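You operate a simulated robot arm through the tools that you are given. There is no shell and no other tool. Be economical: measure what you need, move in short steps, check, and stop when the job is done.

Carry out the task below with a simulated robot arm. There is one attempt and no reset: what you move stays moved.

TASK
Put one of the cartons from the top of the grey bench on the yellow plate there.
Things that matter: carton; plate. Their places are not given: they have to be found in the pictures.

It is judged by the outcome, as a careful person would: the job done as asked, and still so three seconds after it is handed in. It fails if anything else is knocked over, pushed out of place, dropped, spilled or broken.

THE ROBOT
A 6-joint arm with a two-finger parallel gripper, fixed in place. Base frame: the origin is at the foot of the arm, x ahead of it, y to its left, z up; the work surface is at about z = 0. Lengths are in m, angles in degrees, forces in N, time in s.
With the tool pointing down near the work surface it reaches from about 0.14 to 0.58 m from the base axis. Its first joint turns from -66.0 to 66.0 degrees. Payload 2.1 kg.
Tool frame: the origin (TCP) lies between the finger pads and is the grasp point; the fingertips stand 0.03 m ahead of it; z points along the fingers, y is the line along which they close. The gripper opens to 0.094 m. The fingers are 0.028 m wide and 0.01 m thick; the gripper's body (0.05 by 0.096 m) begins 0.055 m behind the TCP.
Orientation is that of the tool frame in the base frame, as a unit quaternion [x, y, z, w]. With the fingers straight down and closing along the base's y, the tool's x points along the base's -x, its y along +y and its z along -z.

THE INTERFACE
- The arm moves only by the tool servo_tool. Its argument "steps" is a list of rows, each a list of 2 entries, a list of its own where there are three numbers: the shift along the tool's x, y, z in units of 20 mm (1.0 is 20 mm), then the turn, a rotation vector about the tool's x, y, z in units of 6 degrees (1.0 is 6 degrees). In form: [[[x, y, z], [rx, ry, rz]], ...]. A call has 1 to 8 rows; each row shifts and turns the commanded pose from where the row before left it, along the tool's axes as they then stand. "claw" is the gripper command, from -1 (shut) to 1 (fully open), values between in proportion, set as the call begins (left out, the last holds). A call with a number of a shift or a turn outside -1 to 1 is refused whole. A row lasts 0.2 s, in which the tool goes at most 0.05 m and 8.6 degrees; a call with a longer step from one row to the next is refused whole, and so is a gripper value outside its range. A pose out of reach is approached as far as the arm can. The call stops where the force on the tool passes 40 N (or 10 N more than at its start, if that is more) or the arm is blocked; 0.2 s more then pass. The fingers move at their own pace (about 0.072 m/s each) and stop on an object; they squeeze with about 28 N. The grip force told is the motor's: it shows also when the fingers shut on nothing. Time passes only in rows, and 0.2 s behind the last, so rows that do not move let the fingers close. It gives the time, the measured TCP pose, the force on the tool (base axes), the opening and the grip force at its end, in the units of the frame above (readings bear some noise), and new pictures: "views" is both (left out), scene, wrist or none.
- Cameras (640 x 400 px; columns grow to the right, rows downward): "scene" is fixed at [0.0509, -0.3702, 0.4794]; the picture's right is [0.81, -0.59, 0.00], its down [-0.36, -0.50, -0.79] and it looks along [0.46, 0.64, -0.61] (base axes); focal length 240 px, centre (320, 200). "wrist" rides on the gripper at [-0.037, 0, -0.058] in the tool frame; the picture's right is [0.00, -1.00, 0.00], its down [0.97, 0.00, -0.24] and it looks along [0.24, 0.00, 0.97] (tool axes); focal length 218 px, centre (320, 200).
- point_at(camera, pixels): for up to 12 pixels [column, row] of the newest picture of that camera ("zoom" is the newest enlarged one), the place [x, y, z] in the base frame of the surface seen there, good to about 0.003 m. No time passes.
- enlarge(camera, box): a new picture of the part [left, top, right, bottom] of that camera's present view, enlarged. No time passes.
- hand_in(): hands the job in; it is judged then, once.

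Work in short steps. Measure before you move; look again where a grasp or a placing could have gone wrong, and mend it. You have 60 turns and 100 pictures in all, the two below and enlarged ones among them. Open the gripper and draw the arm clear of the work before you hand the job in, unless the task says otherwise; then end with one line.

The tools are called after "Call:" as name(argument=value, ...) on one line, values as JSON. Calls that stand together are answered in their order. servo_tool: Moves the arm, as the interface text tells. Its arguments: {"type":"object","properties":{"steps":{"type":"array"},"claw":{"type":"number"},"views":{"type":"string","enum":["both","scene","wrist","none"]}},"required":["steps"]} The other tools are called the same way: point_at (camera, pixels) gives the place of the surface under pixels of a picture; enlarge (camera, box) takes an enlarged picture of a part of a camera's view; hand_in () hands the job in.

At the start:

```text
t: 0.0
tcp_pos: [0.3052, 0.1394, 0.3261]
tcp_rot: [0.0, 1.0, 0.0, 0.0]
ft_force: [0.6, 0.5, 0.2]
finger_gap: 0.0938
grasp_force: 0.1
```

scene: 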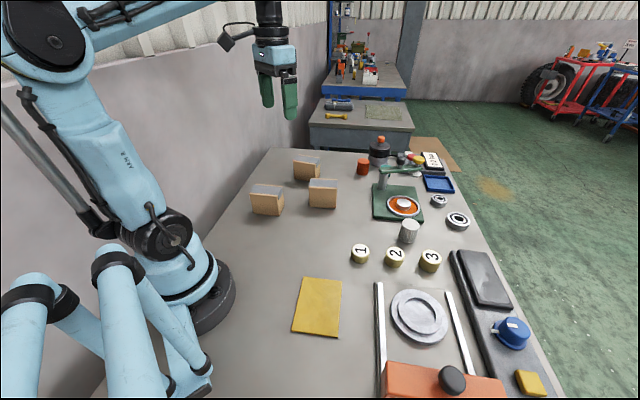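
wrist: 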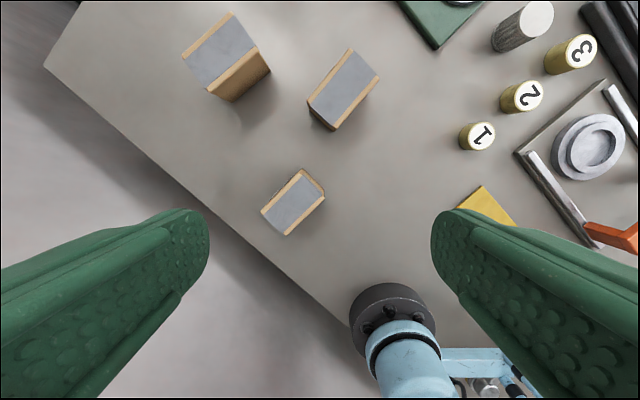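

The scene shows three cartons near (267,198), (323,192), (306,168) and the yellow plate at about (317,306). I'll measure them.

Call:
point_at(camera="scene", pixels=[[304, 277], [341, 281], [336, 337], [292, 330], [317, 306], [267, 190], [323, 184], [306, 161], [265, 212], [322, 207]])

Call:
point_at(camera="wrist", pixels=[[262, 211], [298, 170], [325, 198], [286, 235], [292, 204], [308, 102], [350, 50], [379, 79], [334, 129], [343, 90], [220, 50]])

Call:
enlarge(camera="wrist", box=[160, 0, 420, 250])

Call:
enlarge(camera="scene", box=[230, 140, 370, 230])

```text
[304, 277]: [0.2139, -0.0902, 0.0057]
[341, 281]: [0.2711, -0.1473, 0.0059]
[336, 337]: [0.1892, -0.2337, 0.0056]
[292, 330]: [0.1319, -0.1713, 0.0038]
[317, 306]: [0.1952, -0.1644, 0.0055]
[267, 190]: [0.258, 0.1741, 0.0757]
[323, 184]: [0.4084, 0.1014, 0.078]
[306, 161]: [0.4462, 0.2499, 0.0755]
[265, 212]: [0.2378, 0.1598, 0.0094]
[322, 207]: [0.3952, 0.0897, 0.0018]
```

```text
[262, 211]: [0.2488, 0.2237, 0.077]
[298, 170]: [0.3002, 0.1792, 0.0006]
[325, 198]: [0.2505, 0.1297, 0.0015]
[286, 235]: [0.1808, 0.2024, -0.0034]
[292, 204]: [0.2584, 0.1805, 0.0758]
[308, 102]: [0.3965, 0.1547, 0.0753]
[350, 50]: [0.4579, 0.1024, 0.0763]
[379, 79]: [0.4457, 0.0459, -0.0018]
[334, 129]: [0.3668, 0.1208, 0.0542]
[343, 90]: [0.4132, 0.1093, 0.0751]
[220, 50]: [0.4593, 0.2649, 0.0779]
```

```text
1.60 times, centred on (290, 125) of wrist
```

zoom: 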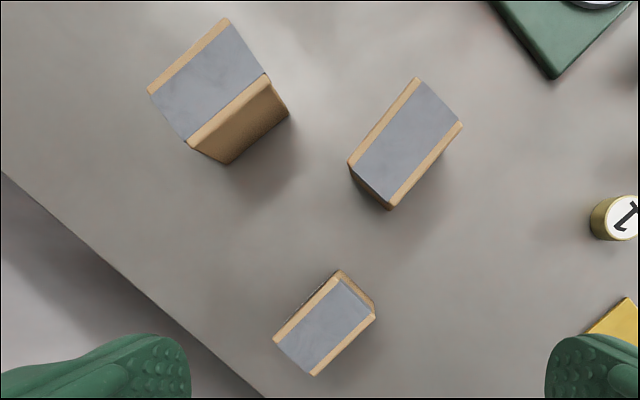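

```text
4.44 times, centred on (300, 185) of scene
```

zoom: 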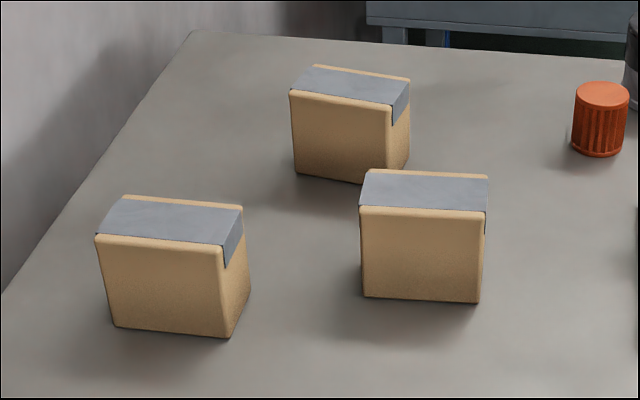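

The near carton at (292,204) in the wrist view is convenient. I'll measure its top face corners, slightly inset.

Call:
point_at(camera="wrist", pixels=[[263, 212], [300, 176], [322, 197], [286, 233], [281, 194], [304, 215], [274, 222], [311, 187], [302, 172], [285, 234], [324, 199], [261, 213]])

Call:
point_at(camera="zoom", pixels=[[98, 236], [221, 246], [241, 208], [126, 198], [230, 330], [117, 325], [160, 280], [236, 290]])

```text
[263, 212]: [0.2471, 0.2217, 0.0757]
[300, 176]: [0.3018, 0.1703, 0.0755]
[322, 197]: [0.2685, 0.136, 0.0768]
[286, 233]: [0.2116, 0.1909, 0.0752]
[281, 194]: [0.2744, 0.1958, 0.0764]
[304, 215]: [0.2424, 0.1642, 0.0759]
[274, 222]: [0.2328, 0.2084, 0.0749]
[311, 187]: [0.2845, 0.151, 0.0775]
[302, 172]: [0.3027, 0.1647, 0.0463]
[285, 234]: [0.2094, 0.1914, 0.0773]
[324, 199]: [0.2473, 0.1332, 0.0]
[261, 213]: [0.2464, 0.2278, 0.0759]
```

```text
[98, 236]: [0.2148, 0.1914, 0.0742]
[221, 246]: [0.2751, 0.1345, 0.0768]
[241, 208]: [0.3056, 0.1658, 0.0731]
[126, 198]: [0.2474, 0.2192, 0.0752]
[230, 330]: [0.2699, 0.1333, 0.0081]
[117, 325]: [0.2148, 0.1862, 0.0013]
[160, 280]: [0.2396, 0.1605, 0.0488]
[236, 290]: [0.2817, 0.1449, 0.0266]
```

Carton centre is about (0.258, 0.179), 0.047 wide across (1,1), 0.076 tall. Plate centre is about (0.2015, -0.1605), also lying at 45°. I move above the carton and turn 45°.

Call:
servo_tool(steps=[[[0.783, 0.66, 1], [0, 0, 0]], [[0.783, 0.66, 1], [0, 0, 0]], [[0.783, 0.66, 1], [0, 0, 0]], [[0, 0, 1], [0, 0, 1]], [[0, 0, 1], [0, 0, 1]], [[0, 0, 1], [0, 0, 1]], [[0, 0, 0], [0, 0, 1]], [[0, 0, 0], [0, 0, 1]]], claw=1, views="none")

Call:
servo_tool(steps=[[[0, 0, 0], [0, 0, 1]], [[0, 0, 0], [0, 0, 1]], [[0, 0, 0], [0, 0, 0.5]], [[0, 0, 0], [0, 0, 0]]], views="both")

```text
t: 1.8
tcp_pos: [0.2597, 0.1788, 0.2062]
tcp_rot: [0.26, 0.966, 0.0, 0.001]
ft_force: [-0.6, 0.0, -0.2]
finger_gap: 0.094
grasp_force: 0.1
```

```text
t: 2.8
tcp_pos: [0.2599, 0.1785, 0.2057]
tcp_rot: [0.384, 0.923, 0.0, 0.001]
ft_force: [-0.7, -0.3, -0.1]
finger_gap: 0.0941
grasp_force: 0.1
```

scene: 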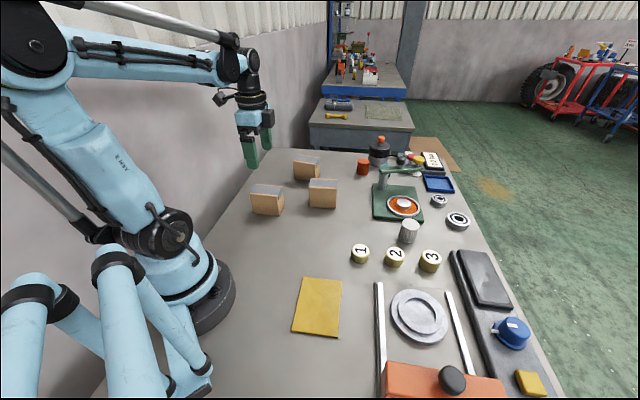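
wrist: 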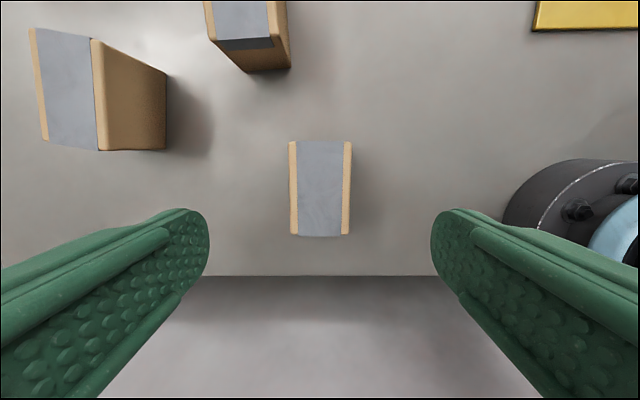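

Aligned, carton centred on column 320. Quick check of the centre, then descend.

Call:
point_at(camera="wrist", pixels=[[292, 188], [349, 188], [320, 143], [320, 234], [320, 188]])

Call:
servo_tool(steps=[[[0, 0, 1], [0, 0, 0]], [[0, 0, 1], [0, 0, 0]], [[0, 0, 1], [0, 0, 0]], [[0, 0, 1], [0, 0, 0]], [[0, 0, 1], [0, 0, 0]], [[0, 0, 0], [0, 0, 0]]], views="both")

```text
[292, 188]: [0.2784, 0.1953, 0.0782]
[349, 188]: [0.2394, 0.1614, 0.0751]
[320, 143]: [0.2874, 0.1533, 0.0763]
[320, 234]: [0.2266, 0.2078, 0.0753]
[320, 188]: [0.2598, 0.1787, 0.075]
```

```text
t: 4.2
tcp_pos: [0.2569, 0.1788, 0.1059]
tcp_rot: [0.382, 0.924, 0.0, 0.001]
ft_force: [0.4, 1.1, -0.1]
finger_gap: 0.0941
grasp_force: 0.0
```

scene: 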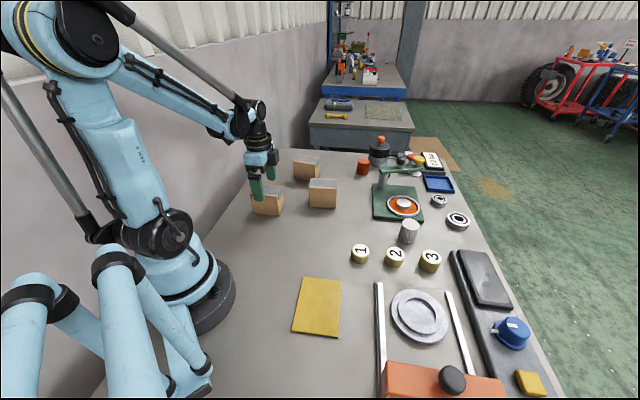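
wrist: 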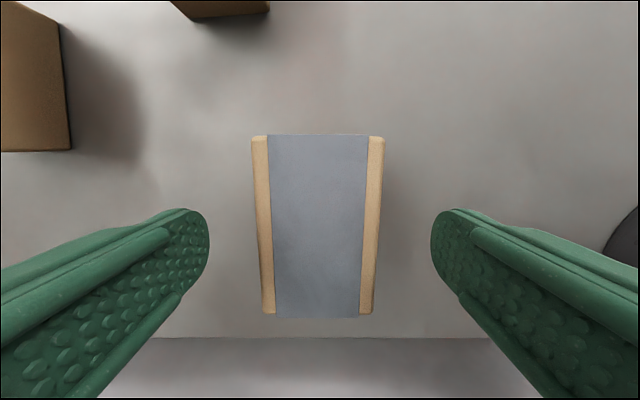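

Still centred (columns 252–384). I descend to z ≈ 0.046 and then close.

Call:
servo_tool(steps=[[[0, 0, 1], [0, 0, 0]], [[0, 0, 1], [0, 0, 0]], [[0, 0, 1], [0, 0, 0]], [[0, 0, 0], [0, 0, 0]]], views="none")

Call:
servo_tool(steps=[[[0, 0, 0], [0, 0, 0]], [[0, 0, 0], [0, 0, 0]], [[0, 0, 0], [0, 0, 0]], [[0, 0, 0], [0, 0, 0]], [[0, 0, 0], [0, 0, 0]]], claw=-1, views="both")

```text
t: 5.2
tcp_pos: [0.259, 0.18, 0.0456]
tcp_rot: [0.383, 0.924, 0.001, 0.002]
ft_force: [-0.4, 0.3, 0.6]
finger_gap: 0.094
grasp_force: 0.0
```

```text
t: 6.4
tcp_pos: [0.2589, 0.1784, 0.0445]
tcp_rot: [0.383, 0.924, 0.001, 0.001]
ft_force: [-0.2, 0.4, -0.5]
finger_gap: 0.0593
grasp_force: 28.2
```

scene: 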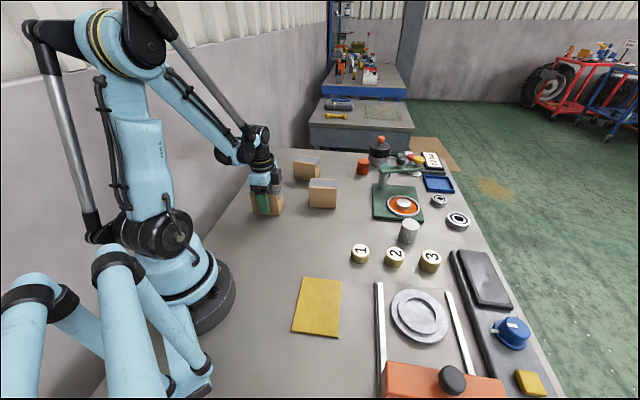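
wrist: 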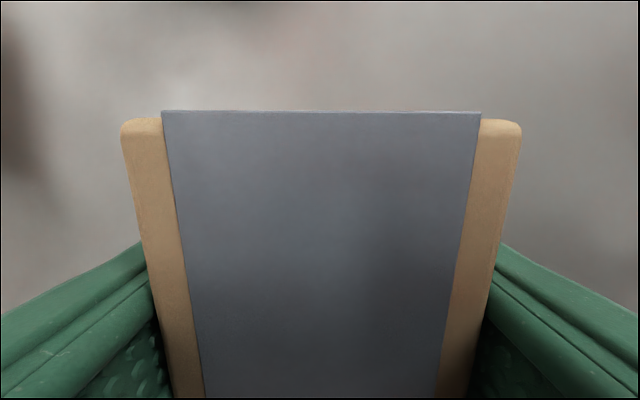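

Gripped at 0.059 with 28 N. Lifting.

Call:
servo_tool(steps=[[[0, 0, -0.5], [0, 0, 0]], [[0, 0, -0.5], [0, 0, 0]], [[0, 0, -1], [0, 0, 0]], [[0, 0, -1], [0, 0, 0]], [[0, 0, -1], [0, 0, 0]], [[0, 0, -1], [0, 0, 0]], [[0, 0, 0], [0, 0, 0]]], views="both")

```text
t: 8.0
tcp_pos: [0.2591, 0.1796, 0.1462]
tcp_rot: [0.383, 0.924, 0.001, 0.001]
ft_force: [0.0, -0.5, -2.8]
finger_gap: 0.0589
grasp_force: 28.3
```

scene: 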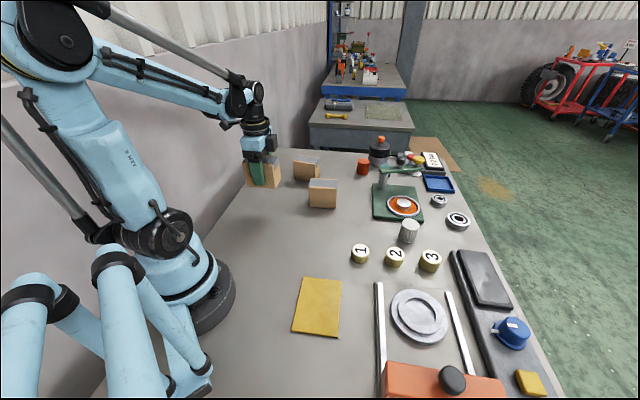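
wrist: 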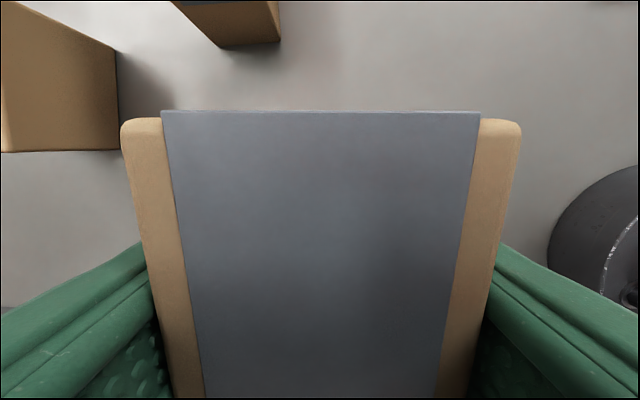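

Carton held securely. I carry it toward the plate in thirds, turning 30° after each, for a total turn of 90° so its long side matches the plate's.

Call:
servo_tool(steps=[[[-0.666, -0.937, 0], [0, 0, 0]], [[-0.666, -0.937, 0], [0, 0, 0]], [[-0.666, -0.937, 0], [0, 0, 0]], [[-0.666, -0.937, 0], [0, 0, 0]], [[-0.666, -0.937, 0], [0, 0, 0]], [[0, 0, 0], [0, 0, 1]], [[0, 0, 0], [0, 0, 1]], [[0, 0, 0], [0, 0, 1]]], views="none")

Call:
servo_tool(steps=[[[0, 0, 0], [0, 0, 1]], [[0, 0, 0], [0, 0, 1]], [[-0.87, -0.399, 0], [0, 0, 0]], [[-0.87, -0.399, 0], [0, 0, 0]], [[-0.87, -0.399, 0], [0, 0, 0]], [[-0.87, -0.399, 0], [0, 0, 0]], [[-0.87, -0.399, 0], [0, 0, 0]], [[-0.87, -0.399, 0], [0, 0, 0]]], views="scene")

```text
t: 9.8
tcp_pos: [0.2408, 0.065, 0.1464]
tcp_rot: [0.523, 0.852, 0.001, 0.001]
ft_force: [-0.3, -0.4, -1.0]
finger_gap: 0.059
grasp_force: 28.1
```

```text
t: 11.6
tcp_pos: [0.22, -0.0472, 0.145]
tcp_rot: [0.609, 0.793, 0.001, 0.001]
ft_force: [-0.3, -0.2, -2.5]
finger_gap: 0.0594
grasp_force: 28.0
```

scene: 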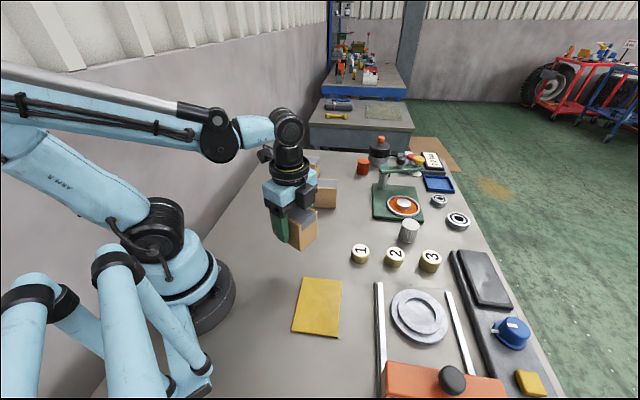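

On track. Continuing with the last third.

Call:
servo_tool(steps=[[[0, 0, 0], [0, 0, 1]], [[0, 0, 0], [0, 0, 1]], [[0, 0, 0], [0, 0, 1]], [[0, 0, 0], [0, 0, 1]], [[0, 0, 0], [0, 0, 1]], [[-0.953, 0.09, 0], [0, 0, 0]], [[-0.953, 0.09, 0], [0, 0, 0]], [[-0.953, 0.09, 0], [0, 0, 0]]], views="none")

Call:
servo_tool(steps=[[[-0.953, 0.09, 0], [0, 0, 0]], [[-0.953, 0.09, 0], [0, 0, 0]], [[-0.953, 0.09, 0], [0, 0, 0]], [[0, 0, 0], [0, 0, 1]], [[0, 0, 0], [0, 0, 1]], [[0, 0, 0], [0, 0, 1]], [[0, 0, 0], [0, 0, 1]], [[0, 0, 0], [0, 0, 1]]], views="both")

```text
t: 13.4
tcp_pos: [0.2111, -0.1046, 0.1455]
tcp_rot: [0.793, 0.609, 0.0, 0.001]
ft_force: [0.2, -0.5, -2.2]
finger_gap: 0.0593
grasp_force: 27.9
```

```text
t: 15.2
tcp_pos: [0.2003, -0.1614, 0.1453]
tcp_rot: [0.924, 0.382, 0.001, 0.0]
ft_force: [-0.6, 0.4, -1.7]
finger_gap: 0.0592
grasp_force: 27.8
```

scene: 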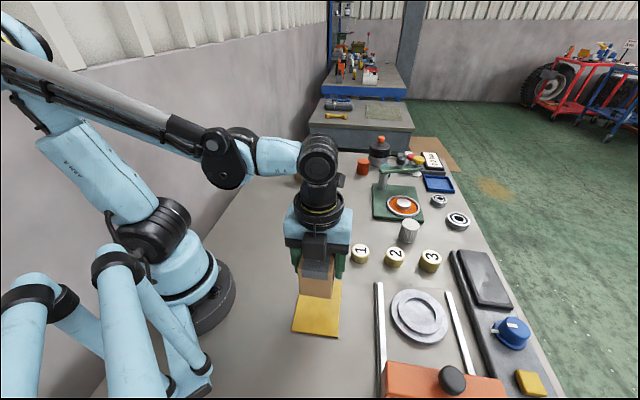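
wrist: 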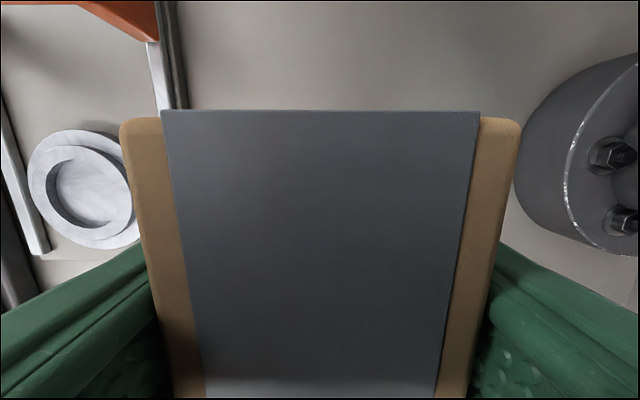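

Over the plate. I check the plate edges and nearby rail, and lower by about 70 mm first.

Call:
point_at(camera="scene", pixels=[[376, 285], [379, 330], [318, 290], [341, 282], [340, 310], [336, 336], [293, 330], [352, 254]])

Call:
servo_tool(steps=[[[0, 0, 1], [0, 0, 0]], [[0, 0, 1], [0, 0, 0]], [[0, 0, 1], [0, 0, 0]], [[0, 0, 0.7], [0, 0, 0]], [[0, 0, 0], [0, 0, 0]]], views="scene")

```text
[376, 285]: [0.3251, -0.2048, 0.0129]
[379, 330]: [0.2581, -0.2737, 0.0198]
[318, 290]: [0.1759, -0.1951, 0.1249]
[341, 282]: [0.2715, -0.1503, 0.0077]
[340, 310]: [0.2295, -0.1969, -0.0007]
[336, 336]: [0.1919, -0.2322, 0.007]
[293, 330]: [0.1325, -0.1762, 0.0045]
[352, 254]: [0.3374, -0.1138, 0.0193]
```

```text
t: 16.4
tcp_pos: [0.2007, -0.1609, 0.0725]
tcp_rot: [0.924, 0.383, 0.001, 0.0]
ft_force: [-0.2, 0.5, -2.3]
finger_gap: 0.0591
grasp_force: 28.9
```

scene: 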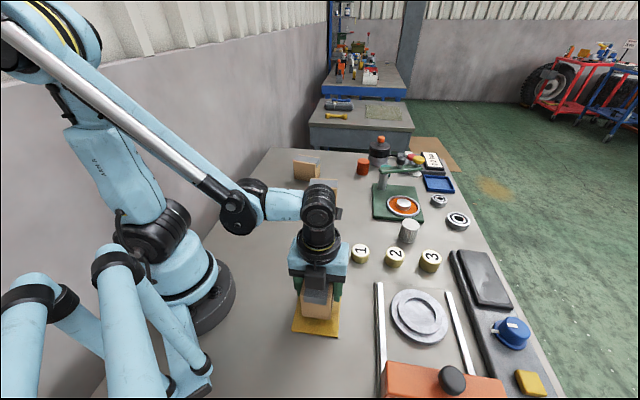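

Aligned over the plate, with clearance to the rail. Lowering gently to contact (expected TCP z ≈ 0.051).

Call:
servo_tool(steps=[[[0, 0, 0.4], [0, 0, 0]], [[0, 0, 0.3], [0, 0, 0]], [[0, 0, 0.2], [0, 0, 0]], [[0, 0, 0.1], [0, 0, 0]], [[0, 0, 0.05], [0, 0, 0]], [[0, 0, 0], [0, 0, 0]]], views="scene")

Call:
enlarge(camera="scene", box=[270, 250, 370, 350])

```text
t: 17.8
tcp_pos: [0.2015, -0.1613, 0.0517]
tcp_rot: [0.924, 0.383, 0.001, 0.0]
ft_force: [-0.7, 1.7, 26.7]
finger_gap: 0.059
grasp_force: 27.7
```

scene: 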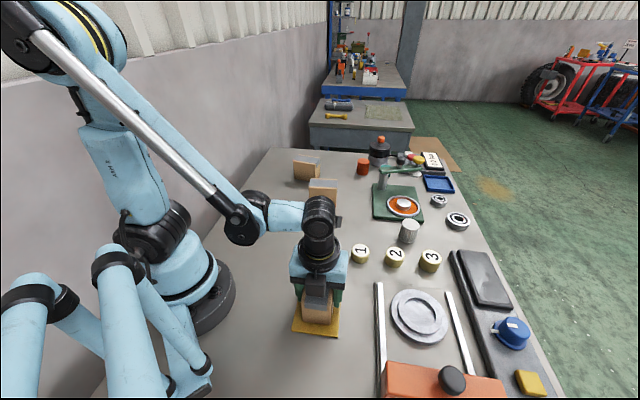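

```text
4.00 times, centred on (320, 300) of scene
```

zoom: 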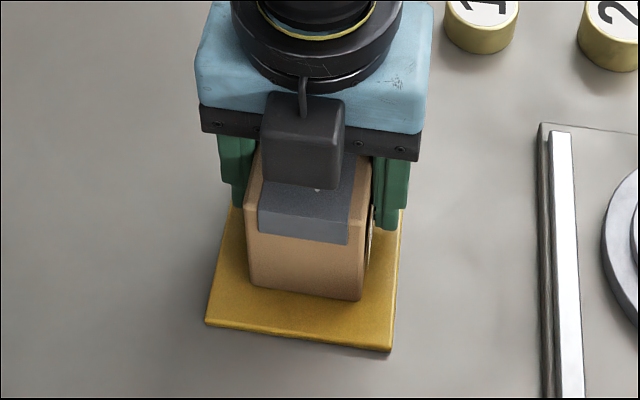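

Carton is resting on the plate (27 N contact). I ease up 1 mm, then open the gripper.

Call:
servo_tool(steps=[[[0, 0, -0.06], [0, 0, 0]], [[0, 0, 0], [0, 0, 0]]], views="none")

Call:
servo_tool(steps=[[[0, 0, 0], [0, 0, 0]], [[0, 0, 0], [0, 0, 0]], [[0, 0, 0], [0, 0, 0]], [[0, 0, 0], [0, 0, 0]]], claw=1, views="wrist")

```text
t: 18.4
tcp_pos: [0.2015, -0.1617, 0.0518]
tcp_rot: [0.924, 0.382, 0.001, 0.001]
ft_force: [-0.3, 0.3, -2.8]
finger_gap: 0.0591
grasp_force: 28.0
```

```text
t: 19.4
tcp_pos: [0.2016, -0.1605, 0.0522]
tcp_rot: [0.924, 0.382, 0.002, 0.0]
ft_force: [-0.1, 0.4, -0.4]
finger_gap: 0.0942
grasp_force: 0.1
```

wrist: 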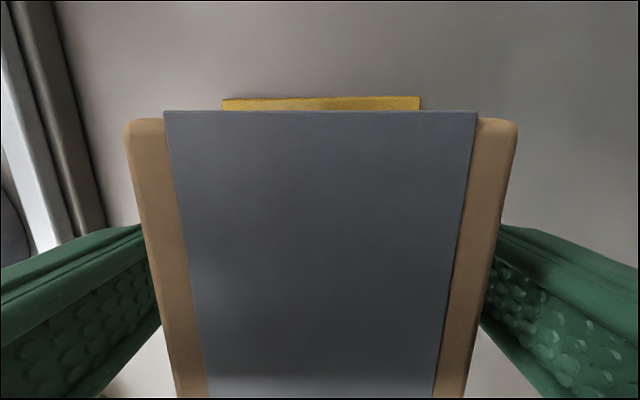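

Fingers are clear of the carton on both sides. I draw straight up.

Call:
servo_tool(steps=[[[0, 0, -0.5], [0, 0, 0]], [[0, 0, -1], [0, 0, 0]], [[0, 0, -1], [0, 0, 0]], [[0, 0, -1], [0, 0, 0]], [[0, 0, -1], [0, 0, 0]], [[0, 0, -1], [0, 0, 0]], [[0, 0, -1], [0, 0, 0]], [[0, 0, -1], [0, 0, 0]]], views="both")

Call:
enlarge(camera="scene", box=[270, 250, 370, 350])

```text
t: 21.2
tcp_pos: [0.2004, -0.1617, 0.2018]
tcp_rot: [0.924, 0.383, 0.001, 0.0]
ft_force: [-0.2, 1.1, 0.4]
finger_gap: 0.094
grasp_force: 0.0
```

scene: 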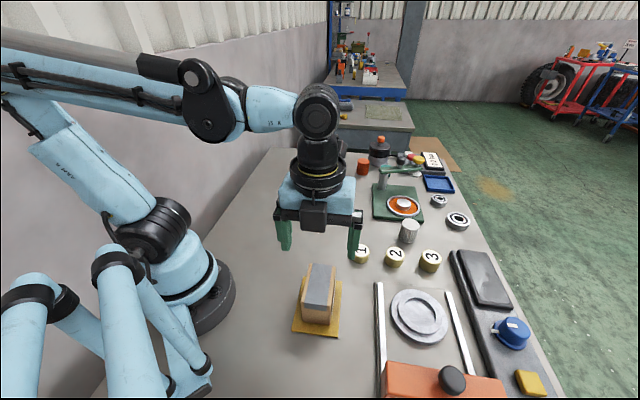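
wrist: 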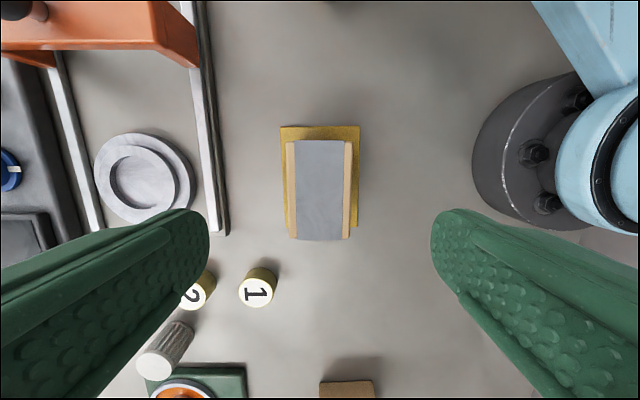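

```text
4.00 times, centred on (320, 300) of scene
```

zoom: 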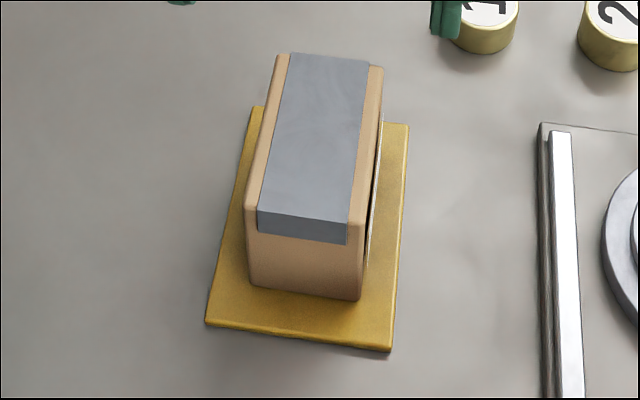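

The carton stands upright and centred on the plate, nothing else has been disturbed, and the open gripper is well above it. Handing in.

Call:
hand_in()

```text
The job is handed in.
```

One carton now stands upright within the edges of the yellow plate; the job is handed in with the gripper open and the arm clear above it.
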